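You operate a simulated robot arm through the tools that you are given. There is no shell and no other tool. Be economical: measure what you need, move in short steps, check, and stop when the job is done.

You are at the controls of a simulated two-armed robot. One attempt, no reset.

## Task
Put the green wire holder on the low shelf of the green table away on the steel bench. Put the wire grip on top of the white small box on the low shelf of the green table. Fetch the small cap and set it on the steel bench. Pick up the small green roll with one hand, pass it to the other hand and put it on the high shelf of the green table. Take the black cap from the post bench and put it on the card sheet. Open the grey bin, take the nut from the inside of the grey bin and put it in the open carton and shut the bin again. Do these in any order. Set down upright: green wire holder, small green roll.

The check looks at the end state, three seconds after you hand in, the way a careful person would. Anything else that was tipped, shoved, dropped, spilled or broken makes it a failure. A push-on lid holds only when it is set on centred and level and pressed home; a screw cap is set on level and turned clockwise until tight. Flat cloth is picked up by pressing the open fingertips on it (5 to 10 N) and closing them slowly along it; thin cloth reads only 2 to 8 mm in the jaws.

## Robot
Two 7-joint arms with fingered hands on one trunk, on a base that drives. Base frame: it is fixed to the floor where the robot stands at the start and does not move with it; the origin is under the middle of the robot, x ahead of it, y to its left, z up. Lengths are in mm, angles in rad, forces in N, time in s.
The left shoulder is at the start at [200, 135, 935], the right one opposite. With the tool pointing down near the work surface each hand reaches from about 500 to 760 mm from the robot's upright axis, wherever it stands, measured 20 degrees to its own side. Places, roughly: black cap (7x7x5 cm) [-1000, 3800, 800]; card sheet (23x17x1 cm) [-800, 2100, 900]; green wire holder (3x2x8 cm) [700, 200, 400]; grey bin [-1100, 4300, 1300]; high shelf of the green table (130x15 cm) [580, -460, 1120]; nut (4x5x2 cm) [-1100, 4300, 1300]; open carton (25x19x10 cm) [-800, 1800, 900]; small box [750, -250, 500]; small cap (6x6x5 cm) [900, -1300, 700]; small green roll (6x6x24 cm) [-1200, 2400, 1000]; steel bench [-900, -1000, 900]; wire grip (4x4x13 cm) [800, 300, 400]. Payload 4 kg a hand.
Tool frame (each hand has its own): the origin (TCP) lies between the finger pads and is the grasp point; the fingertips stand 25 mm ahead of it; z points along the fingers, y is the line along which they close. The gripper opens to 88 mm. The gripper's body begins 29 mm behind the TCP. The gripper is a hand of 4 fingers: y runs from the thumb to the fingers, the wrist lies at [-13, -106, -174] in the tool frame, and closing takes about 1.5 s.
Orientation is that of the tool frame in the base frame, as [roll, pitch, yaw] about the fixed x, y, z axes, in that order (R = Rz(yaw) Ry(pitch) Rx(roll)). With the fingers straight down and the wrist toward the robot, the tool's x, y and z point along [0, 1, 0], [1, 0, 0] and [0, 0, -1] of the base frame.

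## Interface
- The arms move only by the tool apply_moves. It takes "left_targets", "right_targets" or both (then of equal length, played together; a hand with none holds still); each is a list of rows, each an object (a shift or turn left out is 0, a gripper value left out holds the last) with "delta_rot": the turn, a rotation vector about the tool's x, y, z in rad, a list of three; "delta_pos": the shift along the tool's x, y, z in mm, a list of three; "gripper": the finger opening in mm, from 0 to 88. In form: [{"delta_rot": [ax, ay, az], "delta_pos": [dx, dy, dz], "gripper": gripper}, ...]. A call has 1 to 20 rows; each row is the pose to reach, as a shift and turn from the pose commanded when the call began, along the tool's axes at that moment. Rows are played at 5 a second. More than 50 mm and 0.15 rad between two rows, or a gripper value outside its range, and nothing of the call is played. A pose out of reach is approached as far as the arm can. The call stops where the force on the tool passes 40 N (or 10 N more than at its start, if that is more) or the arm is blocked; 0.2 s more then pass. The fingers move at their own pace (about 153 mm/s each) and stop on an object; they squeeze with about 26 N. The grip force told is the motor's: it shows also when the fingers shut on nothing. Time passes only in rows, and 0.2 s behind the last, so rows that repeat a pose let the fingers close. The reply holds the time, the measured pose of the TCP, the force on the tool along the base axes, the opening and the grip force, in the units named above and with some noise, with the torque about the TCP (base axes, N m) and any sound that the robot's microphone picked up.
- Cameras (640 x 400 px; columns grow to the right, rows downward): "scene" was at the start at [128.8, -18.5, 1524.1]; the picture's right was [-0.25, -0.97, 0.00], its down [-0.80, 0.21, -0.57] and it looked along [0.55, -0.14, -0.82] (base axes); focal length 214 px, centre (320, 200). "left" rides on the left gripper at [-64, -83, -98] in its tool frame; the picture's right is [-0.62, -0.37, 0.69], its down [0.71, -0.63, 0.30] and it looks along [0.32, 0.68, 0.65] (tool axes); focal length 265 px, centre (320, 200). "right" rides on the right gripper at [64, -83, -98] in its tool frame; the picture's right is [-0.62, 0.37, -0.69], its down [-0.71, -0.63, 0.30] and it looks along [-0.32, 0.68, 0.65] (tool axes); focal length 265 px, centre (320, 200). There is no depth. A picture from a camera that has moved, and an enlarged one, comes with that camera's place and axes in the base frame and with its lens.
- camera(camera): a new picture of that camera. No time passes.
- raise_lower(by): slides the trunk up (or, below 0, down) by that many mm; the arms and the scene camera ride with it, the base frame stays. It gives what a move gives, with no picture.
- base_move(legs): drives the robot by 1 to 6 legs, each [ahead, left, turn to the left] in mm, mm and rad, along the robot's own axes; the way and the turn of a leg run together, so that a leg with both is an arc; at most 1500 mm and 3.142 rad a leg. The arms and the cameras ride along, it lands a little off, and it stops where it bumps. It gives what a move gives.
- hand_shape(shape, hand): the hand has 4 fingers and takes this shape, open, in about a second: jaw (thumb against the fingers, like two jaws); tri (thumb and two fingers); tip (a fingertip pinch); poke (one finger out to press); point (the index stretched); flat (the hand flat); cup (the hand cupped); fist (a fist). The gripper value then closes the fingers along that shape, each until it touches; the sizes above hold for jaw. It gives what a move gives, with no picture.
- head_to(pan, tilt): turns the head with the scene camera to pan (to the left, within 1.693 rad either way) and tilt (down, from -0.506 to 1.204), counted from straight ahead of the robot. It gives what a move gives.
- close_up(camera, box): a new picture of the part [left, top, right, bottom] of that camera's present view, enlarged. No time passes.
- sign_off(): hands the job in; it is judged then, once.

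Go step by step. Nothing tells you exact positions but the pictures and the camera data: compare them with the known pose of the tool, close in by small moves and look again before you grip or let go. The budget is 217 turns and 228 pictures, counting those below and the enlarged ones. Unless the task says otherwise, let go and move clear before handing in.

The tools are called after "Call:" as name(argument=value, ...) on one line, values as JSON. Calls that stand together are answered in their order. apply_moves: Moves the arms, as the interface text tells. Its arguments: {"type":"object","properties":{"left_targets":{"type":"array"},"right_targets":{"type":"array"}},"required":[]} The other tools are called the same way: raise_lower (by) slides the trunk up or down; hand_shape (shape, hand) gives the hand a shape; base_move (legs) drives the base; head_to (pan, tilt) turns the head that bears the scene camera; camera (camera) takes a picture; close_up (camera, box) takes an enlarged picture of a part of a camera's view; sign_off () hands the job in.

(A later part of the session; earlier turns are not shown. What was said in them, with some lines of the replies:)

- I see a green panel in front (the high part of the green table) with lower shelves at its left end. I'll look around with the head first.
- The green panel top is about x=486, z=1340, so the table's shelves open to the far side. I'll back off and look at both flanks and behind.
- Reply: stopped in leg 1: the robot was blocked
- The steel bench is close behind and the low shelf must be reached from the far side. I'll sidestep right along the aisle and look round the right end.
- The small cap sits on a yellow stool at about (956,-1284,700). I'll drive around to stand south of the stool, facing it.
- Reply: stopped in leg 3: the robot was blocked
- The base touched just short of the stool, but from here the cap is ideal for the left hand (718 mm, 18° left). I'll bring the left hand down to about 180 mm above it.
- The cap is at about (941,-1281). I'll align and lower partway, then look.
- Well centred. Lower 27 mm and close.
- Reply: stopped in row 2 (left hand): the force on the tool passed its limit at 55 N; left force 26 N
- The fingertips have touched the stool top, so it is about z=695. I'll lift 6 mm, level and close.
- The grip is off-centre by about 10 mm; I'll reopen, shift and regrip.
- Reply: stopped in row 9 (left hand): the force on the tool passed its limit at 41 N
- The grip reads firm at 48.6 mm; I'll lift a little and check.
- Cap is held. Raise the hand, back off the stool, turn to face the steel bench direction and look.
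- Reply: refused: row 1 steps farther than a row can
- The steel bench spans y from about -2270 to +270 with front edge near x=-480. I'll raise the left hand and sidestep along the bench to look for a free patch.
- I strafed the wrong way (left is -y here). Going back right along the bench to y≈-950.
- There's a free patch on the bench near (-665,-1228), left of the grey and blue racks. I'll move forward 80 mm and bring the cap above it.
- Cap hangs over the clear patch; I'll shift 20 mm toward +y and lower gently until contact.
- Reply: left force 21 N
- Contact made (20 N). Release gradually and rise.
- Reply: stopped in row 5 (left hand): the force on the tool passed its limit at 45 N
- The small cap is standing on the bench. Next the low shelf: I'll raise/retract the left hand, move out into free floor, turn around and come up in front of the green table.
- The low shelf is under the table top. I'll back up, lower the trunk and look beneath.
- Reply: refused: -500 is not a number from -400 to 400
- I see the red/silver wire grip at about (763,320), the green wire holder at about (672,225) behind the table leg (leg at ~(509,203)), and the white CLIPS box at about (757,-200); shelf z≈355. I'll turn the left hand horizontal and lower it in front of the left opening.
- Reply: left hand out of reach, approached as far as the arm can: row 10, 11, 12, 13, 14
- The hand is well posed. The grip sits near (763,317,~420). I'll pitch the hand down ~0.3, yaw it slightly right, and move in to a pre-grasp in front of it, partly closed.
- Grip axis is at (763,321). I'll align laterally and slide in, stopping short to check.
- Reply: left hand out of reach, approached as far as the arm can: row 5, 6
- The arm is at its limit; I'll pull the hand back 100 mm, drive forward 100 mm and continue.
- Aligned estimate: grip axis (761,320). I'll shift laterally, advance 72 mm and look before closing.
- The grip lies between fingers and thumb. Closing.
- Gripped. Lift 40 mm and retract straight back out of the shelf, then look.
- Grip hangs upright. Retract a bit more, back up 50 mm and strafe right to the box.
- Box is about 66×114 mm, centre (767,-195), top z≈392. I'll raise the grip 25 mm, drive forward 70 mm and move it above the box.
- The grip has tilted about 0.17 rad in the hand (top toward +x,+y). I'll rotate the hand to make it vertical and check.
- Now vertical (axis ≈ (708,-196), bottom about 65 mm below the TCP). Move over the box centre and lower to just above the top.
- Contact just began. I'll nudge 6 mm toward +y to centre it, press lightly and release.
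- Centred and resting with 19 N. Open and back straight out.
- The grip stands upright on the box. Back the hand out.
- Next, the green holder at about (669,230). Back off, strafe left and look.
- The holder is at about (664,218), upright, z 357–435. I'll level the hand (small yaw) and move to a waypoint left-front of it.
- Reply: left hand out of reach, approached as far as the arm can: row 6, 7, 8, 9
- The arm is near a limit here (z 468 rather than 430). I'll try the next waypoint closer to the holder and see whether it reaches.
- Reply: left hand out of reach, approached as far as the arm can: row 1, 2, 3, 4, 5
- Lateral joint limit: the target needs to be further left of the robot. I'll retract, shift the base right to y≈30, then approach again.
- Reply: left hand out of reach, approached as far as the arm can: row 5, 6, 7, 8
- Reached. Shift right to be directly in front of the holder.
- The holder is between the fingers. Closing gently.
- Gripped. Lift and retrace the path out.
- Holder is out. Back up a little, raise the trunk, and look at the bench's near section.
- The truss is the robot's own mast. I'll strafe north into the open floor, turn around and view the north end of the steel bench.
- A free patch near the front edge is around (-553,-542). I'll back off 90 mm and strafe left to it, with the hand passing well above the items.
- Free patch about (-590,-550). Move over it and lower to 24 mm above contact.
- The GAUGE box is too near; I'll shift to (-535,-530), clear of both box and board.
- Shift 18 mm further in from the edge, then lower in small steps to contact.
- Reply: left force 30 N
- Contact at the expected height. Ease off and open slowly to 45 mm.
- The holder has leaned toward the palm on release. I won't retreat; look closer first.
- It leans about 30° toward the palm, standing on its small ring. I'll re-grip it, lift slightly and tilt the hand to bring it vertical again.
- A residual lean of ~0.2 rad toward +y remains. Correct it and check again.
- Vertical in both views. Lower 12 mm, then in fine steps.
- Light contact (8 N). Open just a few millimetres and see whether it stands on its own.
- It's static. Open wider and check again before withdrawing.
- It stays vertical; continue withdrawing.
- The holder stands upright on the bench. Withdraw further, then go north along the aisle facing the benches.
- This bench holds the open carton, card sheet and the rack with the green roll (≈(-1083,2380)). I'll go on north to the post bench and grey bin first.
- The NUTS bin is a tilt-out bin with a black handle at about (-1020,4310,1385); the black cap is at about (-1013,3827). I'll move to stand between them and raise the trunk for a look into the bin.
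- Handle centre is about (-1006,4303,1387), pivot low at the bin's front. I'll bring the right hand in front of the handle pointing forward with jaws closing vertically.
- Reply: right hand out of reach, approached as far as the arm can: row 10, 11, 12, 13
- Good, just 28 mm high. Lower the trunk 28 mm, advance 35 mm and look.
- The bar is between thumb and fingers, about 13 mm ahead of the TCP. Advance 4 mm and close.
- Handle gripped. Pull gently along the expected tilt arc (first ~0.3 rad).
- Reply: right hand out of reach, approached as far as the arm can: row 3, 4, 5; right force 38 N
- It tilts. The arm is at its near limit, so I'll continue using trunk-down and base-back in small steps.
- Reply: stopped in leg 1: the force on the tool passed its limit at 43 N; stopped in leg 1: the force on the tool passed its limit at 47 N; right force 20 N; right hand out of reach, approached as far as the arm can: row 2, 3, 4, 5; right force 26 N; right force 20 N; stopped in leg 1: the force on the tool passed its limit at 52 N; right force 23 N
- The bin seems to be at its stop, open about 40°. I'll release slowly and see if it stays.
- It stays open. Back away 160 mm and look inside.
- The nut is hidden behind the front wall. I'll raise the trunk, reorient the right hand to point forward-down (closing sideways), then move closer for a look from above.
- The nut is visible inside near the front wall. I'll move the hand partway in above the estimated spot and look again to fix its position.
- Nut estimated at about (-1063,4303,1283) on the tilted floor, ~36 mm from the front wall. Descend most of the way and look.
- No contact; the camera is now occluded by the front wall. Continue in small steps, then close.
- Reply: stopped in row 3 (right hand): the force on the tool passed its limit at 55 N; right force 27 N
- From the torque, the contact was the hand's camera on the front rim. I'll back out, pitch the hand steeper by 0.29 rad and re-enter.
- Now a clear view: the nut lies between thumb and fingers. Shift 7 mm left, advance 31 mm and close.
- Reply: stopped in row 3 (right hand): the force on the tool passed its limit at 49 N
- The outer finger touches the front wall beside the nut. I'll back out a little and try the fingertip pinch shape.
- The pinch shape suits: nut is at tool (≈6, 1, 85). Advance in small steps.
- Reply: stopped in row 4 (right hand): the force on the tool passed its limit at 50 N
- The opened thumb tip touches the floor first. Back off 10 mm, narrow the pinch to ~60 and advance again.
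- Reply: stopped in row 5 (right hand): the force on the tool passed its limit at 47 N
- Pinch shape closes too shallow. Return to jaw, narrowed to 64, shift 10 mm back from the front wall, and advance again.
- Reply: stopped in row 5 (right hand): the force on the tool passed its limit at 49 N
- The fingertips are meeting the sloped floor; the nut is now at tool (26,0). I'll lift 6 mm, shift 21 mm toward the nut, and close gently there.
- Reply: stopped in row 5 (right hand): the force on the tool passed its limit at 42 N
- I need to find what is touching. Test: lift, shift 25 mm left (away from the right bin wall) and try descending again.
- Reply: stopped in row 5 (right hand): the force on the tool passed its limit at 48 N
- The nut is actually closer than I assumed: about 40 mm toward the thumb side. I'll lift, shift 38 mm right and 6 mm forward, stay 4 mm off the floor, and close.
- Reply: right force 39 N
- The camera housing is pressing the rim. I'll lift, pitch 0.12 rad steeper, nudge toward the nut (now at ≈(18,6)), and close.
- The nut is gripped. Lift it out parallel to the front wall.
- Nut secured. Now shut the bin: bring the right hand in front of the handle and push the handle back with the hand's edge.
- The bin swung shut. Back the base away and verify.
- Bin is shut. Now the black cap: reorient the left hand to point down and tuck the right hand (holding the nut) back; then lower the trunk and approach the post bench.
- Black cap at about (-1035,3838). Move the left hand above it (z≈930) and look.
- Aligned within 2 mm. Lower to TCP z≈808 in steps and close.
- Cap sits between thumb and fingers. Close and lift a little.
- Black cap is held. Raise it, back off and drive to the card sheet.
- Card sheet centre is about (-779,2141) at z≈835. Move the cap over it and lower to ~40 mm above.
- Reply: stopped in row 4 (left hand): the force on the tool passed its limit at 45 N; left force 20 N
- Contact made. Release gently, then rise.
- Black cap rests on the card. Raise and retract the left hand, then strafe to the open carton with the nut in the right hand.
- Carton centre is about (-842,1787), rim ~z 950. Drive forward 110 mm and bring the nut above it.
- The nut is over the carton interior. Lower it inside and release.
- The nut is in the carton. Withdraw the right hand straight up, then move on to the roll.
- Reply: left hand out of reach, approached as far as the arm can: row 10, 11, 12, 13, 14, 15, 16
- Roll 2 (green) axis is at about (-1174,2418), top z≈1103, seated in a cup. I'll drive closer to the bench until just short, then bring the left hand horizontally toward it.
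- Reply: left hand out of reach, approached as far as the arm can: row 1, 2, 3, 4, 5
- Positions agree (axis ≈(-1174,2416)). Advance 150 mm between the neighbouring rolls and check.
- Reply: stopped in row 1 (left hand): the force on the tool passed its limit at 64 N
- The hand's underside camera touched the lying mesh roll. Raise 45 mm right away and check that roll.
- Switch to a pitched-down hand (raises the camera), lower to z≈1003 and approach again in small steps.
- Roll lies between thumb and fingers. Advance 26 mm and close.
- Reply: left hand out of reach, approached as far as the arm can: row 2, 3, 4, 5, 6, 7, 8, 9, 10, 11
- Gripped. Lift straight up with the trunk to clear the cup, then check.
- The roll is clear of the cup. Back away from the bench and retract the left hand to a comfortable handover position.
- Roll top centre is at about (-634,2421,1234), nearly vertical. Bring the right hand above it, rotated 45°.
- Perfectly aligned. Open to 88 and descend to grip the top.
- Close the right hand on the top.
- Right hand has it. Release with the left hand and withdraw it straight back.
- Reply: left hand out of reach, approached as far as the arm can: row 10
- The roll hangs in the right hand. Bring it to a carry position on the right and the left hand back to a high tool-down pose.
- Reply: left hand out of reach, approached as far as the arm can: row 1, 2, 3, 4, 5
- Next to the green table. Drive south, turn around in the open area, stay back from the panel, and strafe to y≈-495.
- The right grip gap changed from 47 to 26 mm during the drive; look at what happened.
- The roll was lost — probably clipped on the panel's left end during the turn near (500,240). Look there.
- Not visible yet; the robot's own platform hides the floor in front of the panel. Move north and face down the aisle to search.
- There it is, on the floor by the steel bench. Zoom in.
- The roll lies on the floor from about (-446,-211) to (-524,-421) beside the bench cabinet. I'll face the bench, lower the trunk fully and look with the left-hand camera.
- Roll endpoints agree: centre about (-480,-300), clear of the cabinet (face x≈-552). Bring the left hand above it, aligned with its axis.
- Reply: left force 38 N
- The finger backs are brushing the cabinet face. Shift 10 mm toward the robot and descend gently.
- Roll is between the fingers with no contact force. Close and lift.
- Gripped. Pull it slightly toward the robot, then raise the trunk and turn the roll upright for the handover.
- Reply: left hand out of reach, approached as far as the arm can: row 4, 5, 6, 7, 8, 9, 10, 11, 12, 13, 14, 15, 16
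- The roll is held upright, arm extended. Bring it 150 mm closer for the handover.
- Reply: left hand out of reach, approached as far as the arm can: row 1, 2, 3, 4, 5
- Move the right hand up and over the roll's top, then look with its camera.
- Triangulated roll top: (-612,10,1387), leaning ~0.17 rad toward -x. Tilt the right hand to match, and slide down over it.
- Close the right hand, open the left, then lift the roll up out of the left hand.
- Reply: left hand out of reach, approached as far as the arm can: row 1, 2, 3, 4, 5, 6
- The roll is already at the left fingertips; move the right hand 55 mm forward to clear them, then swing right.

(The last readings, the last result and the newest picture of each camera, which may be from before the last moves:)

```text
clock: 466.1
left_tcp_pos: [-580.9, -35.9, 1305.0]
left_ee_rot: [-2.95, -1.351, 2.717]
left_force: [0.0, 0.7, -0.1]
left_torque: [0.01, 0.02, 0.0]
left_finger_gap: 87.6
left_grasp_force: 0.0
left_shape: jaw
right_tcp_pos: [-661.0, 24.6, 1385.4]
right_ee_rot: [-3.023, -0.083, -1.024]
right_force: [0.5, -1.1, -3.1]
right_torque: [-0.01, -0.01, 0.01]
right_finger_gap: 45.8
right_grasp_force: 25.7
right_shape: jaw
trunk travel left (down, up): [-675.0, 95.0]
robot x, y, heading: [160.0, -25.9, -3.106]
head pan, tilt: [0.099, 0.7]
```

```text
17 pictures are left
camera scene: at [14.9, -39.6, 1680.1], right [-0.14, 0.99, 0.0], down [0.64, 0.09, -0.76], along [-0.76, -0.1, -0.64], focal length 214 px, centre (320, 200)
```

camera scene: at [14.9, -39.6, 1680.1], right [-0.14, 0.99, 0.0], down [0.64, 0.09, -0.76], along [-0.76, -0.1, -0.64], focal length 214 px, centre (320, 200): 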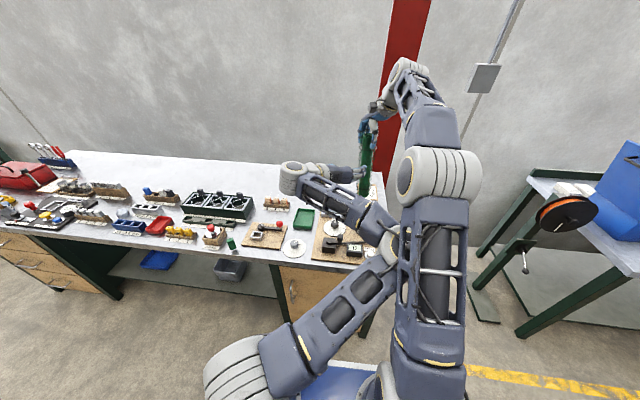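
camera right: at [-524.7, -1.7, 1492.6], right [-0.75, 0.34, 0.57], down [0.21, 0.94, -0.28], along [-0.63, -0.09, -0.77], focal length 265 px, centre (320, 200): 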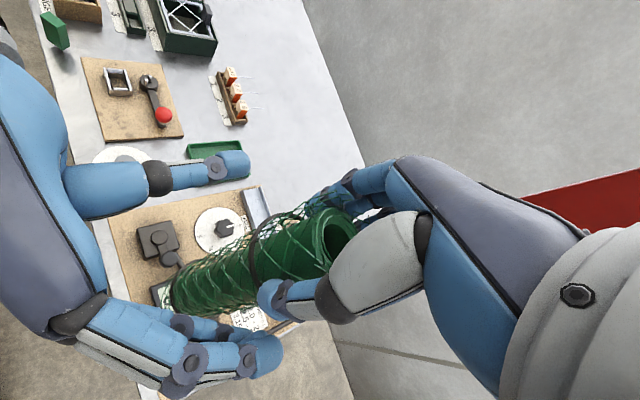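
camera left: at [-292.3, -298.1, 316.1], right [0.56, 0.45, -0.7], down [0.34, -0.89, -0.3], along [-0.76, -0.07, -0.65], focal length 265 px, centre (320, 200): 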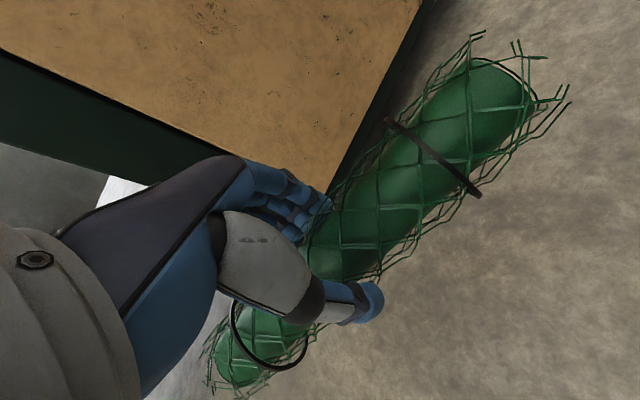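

The roll is clear of the left hand. Swing the right hand right, level it, and pull it in to a compact carry.

Call:
apply_moves(right_targets=[{"delta_pos": [-34, -21, 0]}, {"delta_pos": [-68, -42, 0]}, {"delta_pos": [-102, -62, 0]}, {"delta_pos": [-136, -83, 0], "delta_rot": [-0.03, -0.02, 0]}, {"delta_pos": [-117, -125, 0], "delta_rot": [-0.06, -0.04, 0.07]}, {"delta_pos": [-98, -167, 0], "delta_rot": [-0.09, -0.06, 0.14]}, {"delta_pos": [-79, -209, 0], "delta_rot": [-0.12, -0.08, 0.21]}, {"delta_pos": [-60, -251, 0], "delta_rot": [-0.12, -0.08, 0.28]}, {"delta_pos": [-41, -293, 0], "delta_rot": [-0.12, -0.08, 0.36]}, {"delta_pos": [-22, -335, 0], "delta_rot": [-0.12, -0.08, 0.43]}, {"delta_pos": [-3, -377, 0], "delta_rot": [-0.12, -0.08, 0.5]}, {"delta_pos": [-3, -377, 0], "delta_rot": [-0.12, -0.08, 0.5]}])

Call:
camera(camera="scene")

```text
clock: 466.8
left_tcp_pos: [-578.3, -14.9, 1286.7]
left_ee_rot: [-2.863, -1.315, 2.602]
left_force: [0.3, 0.6, 0.0]
left_torque: [0.02, -0.03, -0.01]
left_finger_gap: 87.7
left_grasp_force: 0.0
left_shape: jaw
right_tcp_pos: [-661.6, 112.7, 1383.0]
right_ee_rot: [-3.016, -0.082, -1.022]
right_force: [0.5, -1.5, -2.0]
right_torque: [-0.06, 0.02, -0.02]
right_finger_gap: 45.9
right_grasp_force: 25.9
right_shape: jaw
trunk travel left (down, up): [-675.0, 95.0]
robot x, y, heading: [159.4, -26.3, -3.102]
head pan, tilt: [0.099, 0.7]
stopped in row 3 (left hand): the arm was blocked; the commanded pose is now the measured one
```

```text
16 pictures are left
camera scene: at [15.1, -40.0, 1680.1], right [-0.14, 0.99, 0.0], down [0.64, 0.09, -0.76], along [-0.76, -0.1, -0.64], focal length 214 px, centre (320, 200)
```

scene: 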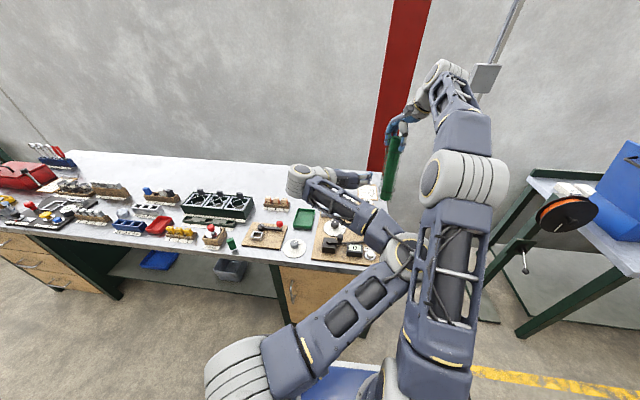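

The two arms' elbows touched. Move the left arm away to the left while the right swings right.

Call:
apply_moves(left_targets=[{"delta_pos": [-5, -40, -10]}, {"delta_pos": [-10, -80, -20]}, {"delta_pos": [-15, -120, -30]}, {"delta_pos": [-20, -160, -40]}, {"delta_pos": [-20, -200, -50]}, {"delta_pos": [-20, -200, -50]}], right_targets=[{"delta_pos": [0, 0, 0]}, {"delta_pos": [-20, -12, 0]}, {"delta_pos": [-45, -28, 0]}, {"delta_pos": [-75, -47, 0]}, {"delta_pos": [-105, -65, 0]}, {"delta_pos": [-105, -65, 0]}])

Call:
camera(camera="scene")

```text
clock: 468.2
left_tcp_pos: [-677.3, -190.2, 1328.8]
left_ee_rot: [-2.873, -1.314, 2.61]
left_force: [0.4, 0.2, -0.3]
left_torque: [0.02, 0.04, 0.0]
left_finger_gap: 87.7
left_grasp_force: 0.0
left_shape: jaw
left hand out of reach, approached as far as the arm can: row 1, 2, 3, 4, 5, 6
right_tcp_pos: [-658.0, 236.1, 1378.2]
right_ee_rot: [-3.017, -0.08, -1.022]
right_force: [-0.3, -0.1, -2.8]
right_torque: [-0.02, 0.05, 0.0]
right_finger_gap: 45.8
right_grasp_force: 25.7
right_shape: jaw
right hand out of reach, approached as far as the arm can: row 5, 6
trunk travel left (down, up): [-675.0, 95.0]
robot x, y, heading: [162.3, -22.4, -3.106]
head pan, tilt: [0.099, 0.7]
```

```text
15 pictures are left
camera scene: at [15.0, -39.6, 1680.1], right [-0.14, 0.99, 0.0], down [0.64, 0.09, -0.76], along [-0.76, -0.1, -0.64], focal length 214 px, centre (320, 200)
```

scene: 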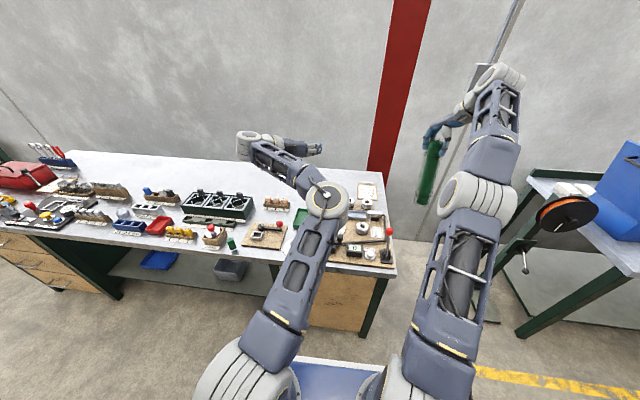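

Arms are apart. Now pull the right hand in and level it.

Call:
apply_moves(right_targets=[{"delta_pos": [21, -33, 0], "delta_rot": [-0.02, -0.01, 0.06]}, {"delta_pos": [42, -66, 0], "delta_rot": [-0.04, -0.02, 0.12]}, {"delta_pos": [63, -99, 0], "delta_rot": [-0.06, -0.03, 0.18]}, {"delta_pos": [84, -132, 0], "delta_rot": [-0.08, -0.04, 0.24]}, {"delta_pos": [105, -165, 0], "delta_rot": [-0.09, -0.05, 0.31]}, {"delta_pos": [126, -198, 0], "delta_rot": [-0.1, -0.06, 0.37]}, {"delta_pos": [147, -231, 0], "delta_rot": [-0.11, -0.07, 0.43]}, {"delta_pos": [168, -264, 0], "delta_rot": [-0.12, -0.08, 0.5]}, {"delta_pos": [168, -264, 0], "delta_rot": [-0.12, -0.08, 0.5]}])

Call:
close_up(camera="scene", box=[330, 120, 550, 280])

```text
clock: 470.2
left_tcp_pos: [-679.5, -189.4, 1327.9]
left_ee_rot: [-2.869, -1.314, 2.608]
left_force: [-0.5, 0.5, -0.3]
left_torque: [0.0, 0.01, -0.02]
left_finger_gap: 87.8
left_grasp_force: 0.1
left_shape: jaw
right_tcp_pos: [-346.9, 231.9, 1426.0]
right_ee_rot: [-3.128, 0.033, -1.516]
right_force: [0.2, -0.2, -1.6]
right_torque: [-0.02, 0.03, 0.0]
right_finger_gap: 45.8
right_grasp_force: 26.0
right_shape: jaw
trunk travel left (down, up): [-675.0, 95.0]
robot x, y, heading: [157.6, -27.1, -3.107]
head pan, tilt: [0.099, 0.7]
```

```text
2.50 times, centred on (440, 200) of scene
camera zoom: at [15.0, -39.5, 1680.1], right [-0.14, 0.99, 0.0], down [0.64, 0.09, -0.76], along [-0.76, -0.1, -0.64], focal length 536 px, centre (20, 200)
```

zoom: 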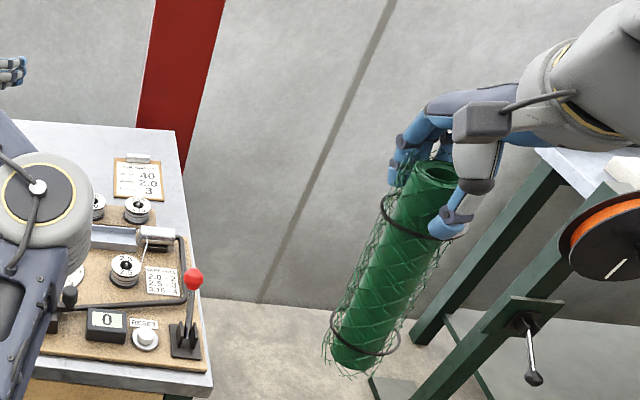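

Good grip; it leans ~0.15 rad sideways, which I'll correct. Also bring the left arm back to its neutral pose, then raise the trunk.

Call:
apply_moves(left_targets=[{"delta_pos": [-1, 0, -22], "delta_rot": [0.073, -0.061, -0.099]}, {"delta_pos": [-2, 0, -45], "delta_rot": [0.145, -0.121, -0.197]}, {"delta_pos": [-3, 0, -67], "delta_rot": [0.218, -0.182, -0.296]}, {"delta_pos": [-4, 0, -90], "delta_rot": [0.29, -0.243, -0.394]}, {"delta_pos": [-5, 0, -112], "delta_rot": [0.363, -0.303, -0.493]}, {"delta_pos": [-6, 0, -134], "delta_rot": [0.436, -0.364, -0.591]}, {"delta_pos": [-7, 0, -157], "delta_rot": [0.508, -0.425, -0.69]}, {"delta_pos": [-8, 0, -179], "delta_rot": [0.581, -0.486, -0.789]}, {"delta_pos": [-9, 0, -201], "delta_rot": [0.654, -0.546, -0.887]}, {"delta_pos": [-10, 0, -224], "delta_rot": [0.726, -0.607, -0.986]}, {"delta_pos": [-11, 0, -246], "delta_rot": [0.799, -0.668, -1.084]}, {"delta_pos": [-12, 0, -269], "delta_rot": [0.872, -0.728, -1.183]}, {"delta_pos": [-13, 0, -291], "delta_rot": [0.944, -0.789, -1.281]}, {"delta_pos": [-14, 0, -313], "delta_rot": [1.017, -0.85, -1.38]}, {"delta_pos": [-15, 0, -336], "delta_rot": [1.089, -0.91, -1.478]}, {"delta_pos": [-16, 0, -358], "delta_rot": [1.162, -0.971, -1.577]}], right_targets=[{"delta_rot": [0, 0.07, 0]}, {"delta_rot": [-0.008, 0.147, 0]}, {"delta_rot": [-0.008, 0.147, 0]}, {"delta_rot": [-0.008, 0.147, 0]}, {"delta_rot": [-0.008, 0.147, 0]}, {"delta_rot": [-0.008, 0.147, 0]}, {"delta_rot": [-0.008, 0.147, 0]}, {"delta_rot": [-0.008, 0.147, 0]}, {"delta_rot": [-0.008, 0.147, 0]}, {"delta_rot": [-0.008, 0.147, 0]}, {"delta_rot": [-0.008, 0.147, 0]}, {"delta_rot": [-0.008, 0.147, 0]}, {"delta_rot": [-0.008, 0.147, 0]}, {"delta_rot": [-0.008, 0.147, 0]}, {"delta_rot": [-0.008, 0.147, 0]}, {"delta_rot": [-0.008, 0.147, 0]}])

Call:
raise_lower(by=93)

Call:
base_move(legs=[[120, 0, 0], [0, -760, 0]])

```text
clock: 473.6
left_tcp_pos: [-335.9, -274.7, 1399.8]
left_ee_rot: [-3.139, 0.002, -1.57]
left_force: [1.1, 0.0, -1.1]
left_torque: [0.01, -0.01, -0.03]
left_finger_gap: 87.6
left_grasp_force: 0.0
left_shape: jaw
right_tcp_pos: [-348.4, 231.9, 1426.3]
right_ee_rot: [-3.133, -0.111, -1.516]
right_force: [0.1, -0.3, -3.6]
right_torque: [-0.01, -0.01, 0.0]
right_finger_gap: 45.6
right_grasp_force: 26.3
right_shape: jaw
trunk travel left (down, up): [-675.0, 95.0]
robot x, y, heading: [160.9, -25.0, -3.108]
head pan, tilt: [0.099, 0.7]
```

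```text
clock: 474.9
left_tcp_pos: [-337.1, -275.8, 1492.1]
left_ee_rot: [-3.141, 0.001, -1.574]
left_force: [0.1, 0.4, 0.1]
left_torque: [0.0, 0.0, -0.01]
left_finger_gap: 87.8
left_grasp_force: 0.1
left_shape: jaw
right_tcp_pos: [-348.5, 231.5, 1518.9]
right_ee_rot: [-3.136, -0.113, -1.518]
right_force: [0.1, -0.3, -1.3]
right_torque: [0.01, 0.01, 0.01]
right_finger_gap: 45.5
right_grasp_force: 26.1
right_shape: jaw
trunk travel left (down, up): [-768.0, 2.0]
robot x, y, heading: [159.0, -26.8, -3.105]
head pan, tilt: [0.099, 0.7]
```

```text
clock: 479.8
left_tcp_pos: [-486.6, 469.7, 1492.6]
left_ee_rot: [3.141, 0.001, -1.572]
left_force: [-0.1, -0.1, 0.8]
left_torque: [0.03, 0.01, 0.01]
left_finger_gap: 87.5
left_grasp_force: 0.1
left_shape: jaw
right_tcp_pos: [-497.8, 976.0, 1519.0]
right_ee_rot: [-3.135, -0.112, -1.515]
right_force: [0.4, 0.0, -3.1]
right_torque: [-0.02, 0.0, -0.06]
right_finger_gap: 45.8
right_grasp_force: 25.8
right_shape: jaw
trunk travel left (down, up): [-768.0, 2.0]
robot x, y, heading: [11.9, 716.9, -3.099]
head pan, tilt: [0.099, 0.7]
```

Grip steady at 45.8 mm. Turn in place here (clear of the panel), back off, then strafe to the shelf position.

Call:
base_move(legs=[[0, 0, 3.1]])

Call:
base_move(legs=[[-160, 0, 0], [0, -1100, 0]])

Call:
apply_moves(right_targets=[{"delta_pos": [0, 0, -40]}, {"delta_pos": [0, 0, -80]}, {"delta_pos": [0, 0, -100]}])

Call:
camera(camera="right")

```text
clock: 487.5
left_tcp_pos: [510.5, 963.6, 1492.6]
left_ee_rot: [3.14, 0.002, 1.559]
left_force: [-0.1, 0.2, 0.4]
left_torque: [-0.02, 0.0, 0.03]
left_finger_gap: 87.9
left_grasp_force: 0.1
left_shape: jaw
right_tcp_pos: [516.8, 458.7, 1519.1]
right_ee_rot: [-3.137, -0.112, 1.616]
right_force: [-0.5, -0.9, -2.3]
right_torque: [0.01, 0.01, -0.02]
right_finger_gap: 44.9
right_grasp_force: 26.4
right_shape: jaw
trunk travel left (down, up): [-768.0, 2.0]
robot x, y, heading: [11.2, 718.1, 0.025]
head pan, tilt: [0.099, 0.7]
```

```text
clock: 494.3
left_tcp_pos: [377.0, -157.6, 1492.7]
left_ee_rot: [3.141, 0.0, 1.555]
left_force: [0.5, 0.0, -0.5]
left_torque: [-0.02, 0.01, 0.01]
left_finger_gap: 87.8
left_grasp_force: 0.0
left_shape: jaw
right_tcp_pos: [380.1, -663.3, 1518.6]
right_ee_rot: [-3.137, -0.112, 1.611]
right_force: [0.5, -0.3, -2.7]
right_torque: [0.01, 0.01, 0.02]
right_finger_gap: 44.5
right_grasp_force: 25.7
right_shape: jaw
trunk travel left (down, up): [-768.0, 2.0]
robot x, y, heading: [-122.2, -397.8, 0.024]
head pan, tilt: [0.099, 0.7]
```

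```text
clock: 495.1
left_tcp_pos: [376.8, -157.0, 1492.8]
left_ee_rot: [3.141, 0.002, 1.555]
left_force: [0.2, -0.3, -0.5]
left_torque: [0.03, 0.0, 0.06]
left_finger_gap: 87.7
left_grasp_force: 0.1
left_shape: jaw
right_tcp_pos: [380.3, -675.3, 1619.2]
right_ee_rot: [-3.136, -0.111, 1.611]
right_force: [0.6, -0.2, -1.0]
right_torque: [-0.01, -0.01, 0.02]
right_finger_gap: 45.1
right_grasp_force: 25.6
right_shape: jaw
trunk travel left (down, up): [-768.0, 2.0]
robot x, y, heading: [-119.7, -396.5, 0.025]
head pan, tilt: [0.099, 0.7]
```

```text
13 pictures are left
camera right: at [295.8, -627.0, 1724.1], right [0.4, -0.68, 0.62], down [-0.61, -0.7, -0.38], along [0.69, -0.22, -0.69], focal length 265 px, centre (320, 200)
```

right: 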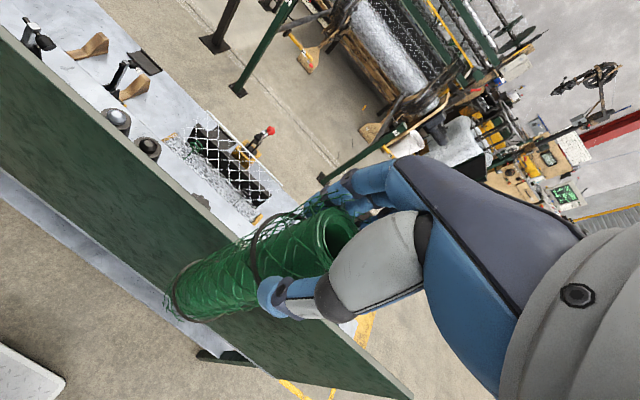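

Roll bottom (~1389) clears the panel top. Move forward so the roll is over the high shelf and look down.

Call:
base_move(legs=[[140, 0, 0]])

Call:
apply_moves(right_targets=[{"delta_pos": [0, 30, 0]}, {"delta_pos": [0, 60, 0]}, {"delta_pos": [0, 60, 0]}])

Call:
camera(camera="right")

Call:
camera(camera="left")

```text
clock: 496.4
left_tcp_pos: [519.1, -155.9, 1492.7]
left_ee_rot: [3.14, 0.002, 1.55]
left_force: [-0.2, -0.5, -0.2]
left_torque: [-0.01, -0.01, 0.02]
left_finger_gap: 87.7
left_grasp_force: 0.1
left_shape: jaw
right_tcp_pos: [520.7, -676.0, 1618.9]
right_ee_rot: [-3.137, -0.111, 1.607]
right_force: [0.2, 1.4, -1.6]
right_torque: [-0.02, -0.02, 0.0]
right_finger_gap: 44.9
right_grasp_force: 26.0
right_shape: jaw
trunk travel left (down, up): [-768.0, 2.0]
robot x, y, heading: [18.5, -399.8, 0.022]
head pan, tilt: [0.099, 0.7]
```

```text
clock: 497.2
left_tcp_pos: [518.8, -156.8, 1493.0]
left_ee_rot: [3.141, 0.002, 1.549]
left_force: [0.3, -0.6, -0.2]
left_torque: [0.0, 0.01, 0.0]
left_finger_gap: 87.9
left_grasp_force: 0.2
left_shape: jaw
right_tcp_pos: [581.6, -673.0, 1616.8]
right_ee_rot: [-3.136, -0.111, 1.607]
right_force: [-0.2, 0.9, -2.3]
right_torque: [0.0, -0.01, 0.02]
right_finger_gap: 44.6
right_grasp_force: 25.7
right_shape: jaw
trunk travel left (down, up): [-768.0, 2.0]
robot x, y, heading: [18.8, -394.2, 0.021]
head pan, tilt: [0.099, 0.7]
```

```text
12 pictures are left
camera right: at [497.1, -623.4, 1722.0], right [0.4, -0.68, 0.62], down [-0.61, -0.7, -0.38], along [0.69, -0.23, -0.69], focal length 265 px, centre (320, 200)
```

right: 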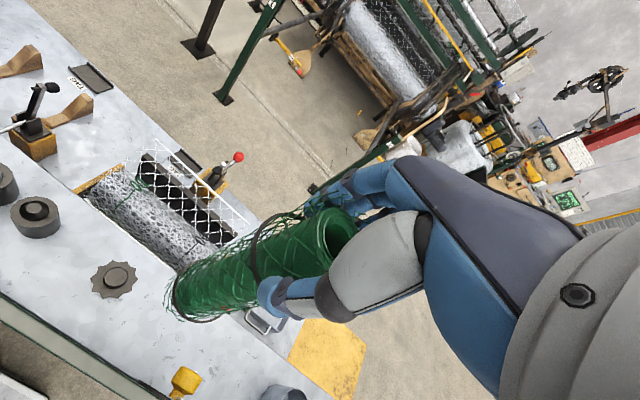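

```text
11 pictures are left
camera left: at [434.5, -219.0, 1590.8], right [-0.38, -0.61, -0.69], down [-0.62, 0.73, -0.31], along [0.69, 0.31, -0.65], focal length 265 px, centre (320, 200)
```

left: 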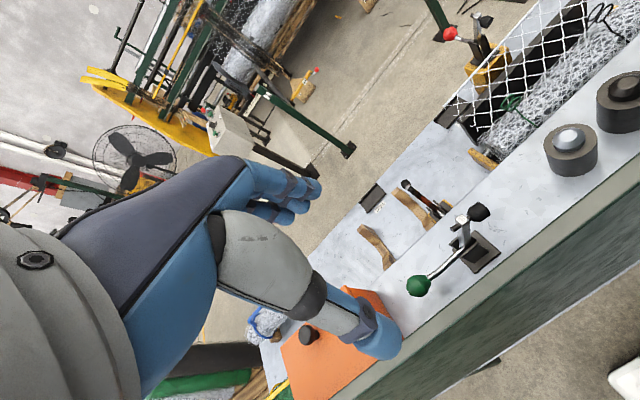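

Clear spot at about (580,-690) between the star knob and yellow item. Shift 15 mm right and lower to ~50 mm above the shelf.

Call:
apply_moves(right_targets=[{"delta_pos": [-15, 0, 0]}, {"delta_pos": [-20, 0, 43]}, {"delta_pos": [-25, 0, 88]}, {"delta_pos": [-30, 0, 132]}, {"delta_pos": [-35, 1, 177]}, {"delta_pos": [-39, 1, 212]}, {"delta_pos": [-39, 1, 212]}])

Call:
camera(camera="right")

```text
clock: 498.8
left_tcp_pos: [518.3, -156.6, 1492.7]
left_ee_rot: [-3.141, 0.003, 1.55]
left_force: [-0.3, -0.3, -0.2]
left_torque: [0.03, -0.01, 0.02]
left_finger_gap: 87.6
left_grasp_force: 0.0
left_shape: jaw
right_tcp_pos: [577.6, -688.6, 1404.0]
right_ee_rot: [-3.137, -0.112, 1.607]
right_force: [-0.8, -0.3, -2.6]
right_torque: [0.0, 0.01, 0.03]
right_finger_gap: 44.8
right_grasp_force: 25.6
right_shape: jaw
trunk travel left (down, up): [-768.0, 2.0]
robot x, y, heading: [16.7, -399.0, 0.016]
head pan, tilt: [0.099, 0.7]
```

```text
10 pictures are left
camera right: at [493.8, -637.7, 1509.7], right [0.4, -0.68, 0.62], down [-0.61, -0.7, -0.38], along [0.69, -0.23, -0.69], focal length 265 px, centre (320, 200)
```

right: 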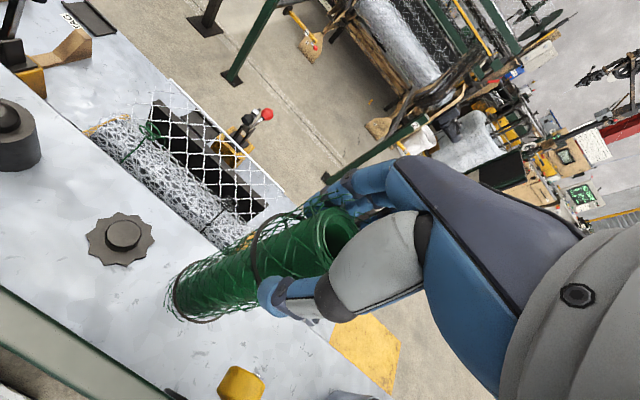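

Call:
apply_moves(right_targets=[{"delta_pos": [-2, 0, 20]}, {"delta_pos": [-4, 0, 36]}, {"delta_pos": [-4, 0, 40]}, {"delta_pos": [-5, 0, 44]}, {"delta_pos": [-5, 0, 48]}, {"delta_pos": [-6, 0, 52]}, {"delta_pos": [-6, 0, 56]}, {"delta_pos": [-7, 0, 60]}, {"delta_pos": [-7, 0, 64]}, {"delta_pos": [-8, 0, 68]}, {"delta_pos": [-8, 0, 72]}])

Call:
camera(camera="right")

```text
clock: 501.2
left_tcp_pos: [517.9, -156.2, 1493.3]
left_ee_rot: [-3.141, 0.001, 1.553]
left_force: [-0.6, 0.0, -0.2]
left_torque: [0.0, 0.01, -0.03]
left_finger_gap: 87.9
left_grasp_force: 0.0
left_shape: jaw
right_tcp_pos: [581.3, -689.3, 1335.7]
right_ee_rot: [3.134, -0.111, 1.606]
right_force: [-1.9, 2.8, 19.9]
right_torque: [0.15, 0.2, -0.01]
right_finger_gap: 45.3
right_grasp_force: 25.9
right_shape: jaw
trunk travel left (down, up): [-768.0, 2.0]
robot x, y, heading: [18.3, -393.8, 0.019]
head pan, tilt: [0.099, 0.7]
stopped in row 11 (right hand): the force on the tool passed its limit at 42 N (the readings are from after the stop); the commanded pose is now the measured one
```

```text
9 pictures are left
camera right: at [496.2, -638.0, 1440.0], right [0.39, -0.68, 0.62], down [-0.6, -0.7, -0.39], along [0.7, -0.22, -0.68], focal length 265 px, centre (320, 200)
```

right: 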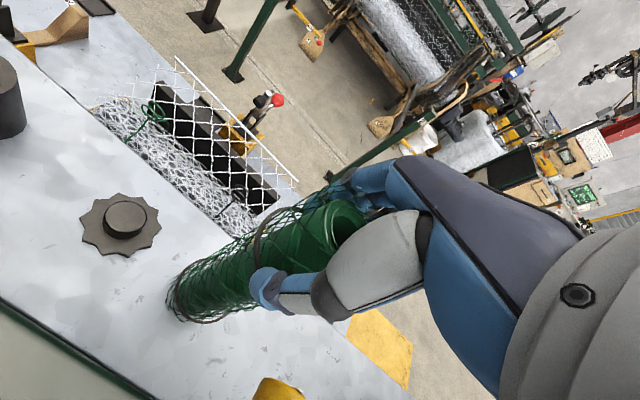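

Standing vertical with 20 N contact. Ease off, open slowly, and check before withdrawing.

Call:
apply_moves(right_targets=[{"delta_pos": [0, 0, -2]}, {"delta_pos": [0, 0, -2], "gripper": 50}, {"delta_pos": [0, 0, -2], "gripper": 55}, {"delta_pos": [0, 0, -2], "gripper": 62}, {"delta_pos": [0, 0, -2], "gripper": 70}, {"delta_pos": [0, 0, -2], "gripper": 80}, {"delta_pos": [0, 0, -2], "gripper": 88}, {"delta_pos": [0, 0, -2], "gripper": 88}])

Call:
camera(camera="right")

```text
clock: 503.0
left_tcp_pos: [518.7, -157.1, 1492.8]
left_ee_rot: [3.14, 0.002, 1.55]
left_force: [-0.4, 0.4, -1.0]
left_torque: [0.0, 0.0, -0.01]
left_finger_gap: 87.6
left_grasp_force: 0.0
left_shape: jaw
right_tcp_pos: [582.0, -688.6, 1334.8]
right_ee_rot: [3.14, -0.112, 1.607]
right_force: [-0.4, -0.4, 0.2]
right_torque: [0.04, -0.03, -0.01]
right_finger_gap: 88.0
right_grasp_force: 0.1
right_shape: jaw
trunk travel left (down, up): [-768.0, 2.0]
robot x, y, heading: [20.4, -396.0, 0.018]
head pan, tilt: [0.099, 0.7]
```

```text
8 pictures are left
camera right: at [496.5, -638.7, 1440.4], right [0.39, -0.68, 0.62], down [-0.61, -0.7, -0.38], along [0.69, -0.22, -0.69], focal length 265 px, centre (320, 200)
```

right: 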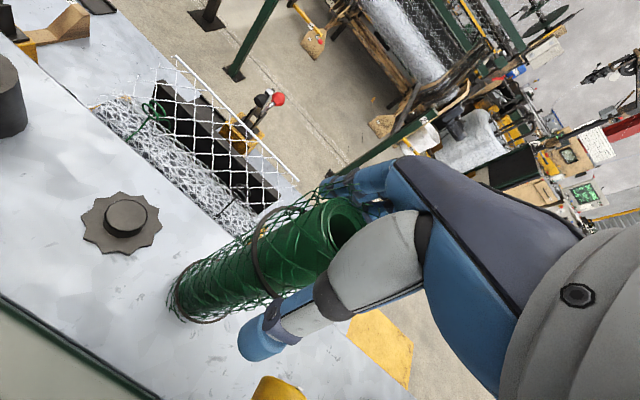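

It stands by itself. Rise straight up and away.

Call:
apply_moves(right_targets=[{"delta_pos": [1, 0, -10]}, {"delta_pos": [3, 0, -25]}, {"delta_pos": [6, 0, -50]}, {"delta_pos": [10, 0, -90]}, {"delta_pos": [15, 0, -135]}, {"delta_pos": [20, 0, -180]}, {"delta_pos": [25, 0, -225]}, {"delta_pos": [25, -20, -260]}])

Call:
camera(camera="right")

```text
clock: 504.8
left_tcp_pos: [518.2, -155.3, 1492.4]
left_ee_rot: [3.142, 0.001, 1.549]
left_force: [0.4, 0.2, 1.3]
left_torque: [0.01, 0.02, 0.03]
left_finger_gap: 87.9
left_grasp_force: 0.1
left_shape: jaw
right_tcp_pos: [558.7, -692.8, 1596.0]
right_ee_rot: [3.141, -0.11, 1.604]
right_force: [0.3, 0.1, 0.0]
right_torque: [0.02, 0.01, 0.02]
right_finger_gap: 87.9
right_grasp_force: 0.0
right_shape: jaw
trunk travel left (down, up): [-768.0, 2.0]
robot x, y, heading: [18.6, -397.5, 0.018]
head pan, tilt: [0.099, 0.7]
```

```text
7 pictures are left
camera right: at [474.4, -642.4, 1702.3], right [0.39, -0.68, 0.62], down [-0.61, -0.7, -0.38], along [0.69, -0.23, -0.69], focal length 265 px, centre (320, 200)
```

right: 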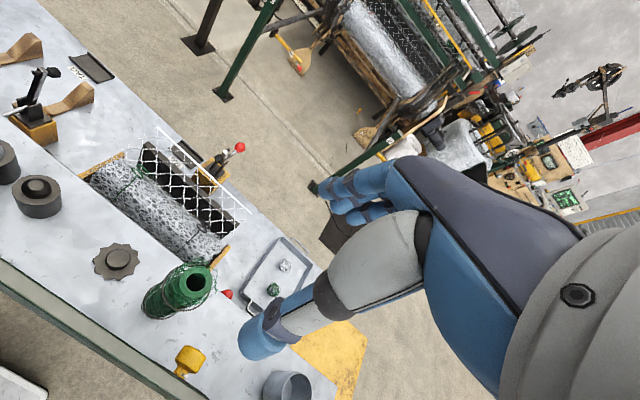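

The roll stands upright on the high shelf. Back the robot clear with a final check of the steel bench.

Call:
base_move(legs=[[-120, 0, 0]])

Call:
head_to(pan=-1.69, tilt=0.7)

Call:
camera(camera="scene")

```text
clock: 506.1
left_tcp_pos: [398.3, -159.4, 1491.9]
left_ee_rot: [3.141, 0.002, 1.551]
left_force: [-0.6, 0.0, 0.5]
left_torque: [-0.01, 0.01, -0.02]
left_finger_gap: 88.0
left_grasp_force: 0.0
left_shape: jaw
right_tcp_pos: [439.2, -697.2, 1596.6]
right_ee_rot: [-3.14, -0.111, 1.606]
right_force: [1.0, 0.7, 0.1]
right_torque: [0.0, 0.02, -0.04]
right_finger_gap: 87.7
right_grasp_force: 0.0
right_shape: jaw
trunk travel left (down, up): [-768.0, 2.0]
robot x, y, heading: [-107.5, -401.7, 0.019]
head pan, tilt: [0.099, 0.7]
```

```text
clock: 507.9
left_tcp_pos: [398.9, -157.8, 1492.9]
left_ee_rot: [-3.14, 0.002, 1.551]
left_force: [0.2, 0.1, 0.4]
left_torque: [-0.01, -0.01, -0.04]
left_finger_gap: 87.7
left_grasp_force: 0.1
left_shape: jaw
right_tcp_pos: [438.3, -694.0, 1596.5]
right_ee_rot: [3.141, -0.112, 1.607]
right_force: [0.3, 0.0, -0.1]
right_torque: [-0.02, 0.02, 0.02]
right_finger_gap: 87.7
right_grasp_force: 0.0
right_shape: jaw
trunk travel left (down, up): [-768.0, 2.0]
robot x, y, heading: [-102.6, -400.1, 0.016]
head pan, tilt: [-1.689, 0.7]
```

```text
6 pictures are left
camera scene: at [-53.0, -483.0, 1773.1], right [-0.99, 0.1, 0.0], down [0.06, 0.64, -0.76], along [-0.08, -0.76, -0.64], focal length 214 px, centre (320, 200)
```

scene: 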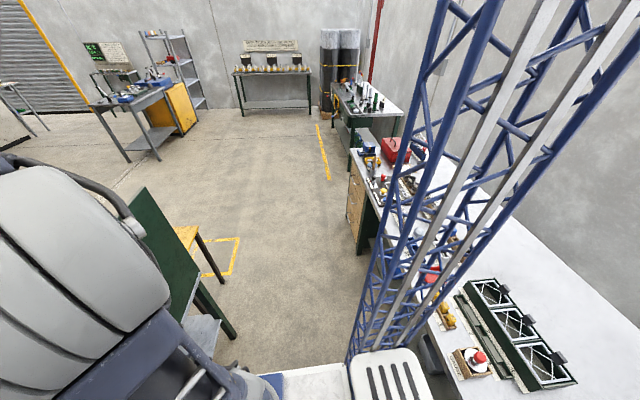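

Nothing looks disturbed on this section of the steel bench; the mast hides the small cap and the wire holder is out of frame. Both hands are empty and clear, so I'm handing in.

Call:
sign_off()

```text
The job is handed in.
```

I handed the job in with every item at its target, but the green roll was dropped once along the way. While I was carrying it, it probably caught the end of the green panel; I lost it and found it on the floor by the steel bench. I picked it up with the left hand, passed it to the right, and it now stands upright on the high shelf. Its two ends look alike, so I can't tell whether the same end is up as before.

- **Wire holder:** upright on the steel bench. It leaned when I first let go, so I gripped it again and reset it.
- **Small cap:** on the steel bench.
- **Wire grip:** standing on the white box.
- **Black cap:** on the card sheet.
- **Nut and bin:** the nut is in the open carton and the grey bin is shut.

I also touched a few other things: the base bumped the yellow stool and the steel bench, the left hand brushed the bench cabinet, and its camera pressed on the mesh roll lying on the packing bench. The mesh roll looked unmoved in later pictures. My last picture did not show the small cap or the wire holder. I had seen the holder standing in later views, but I did not recheck the small cap after placing it.
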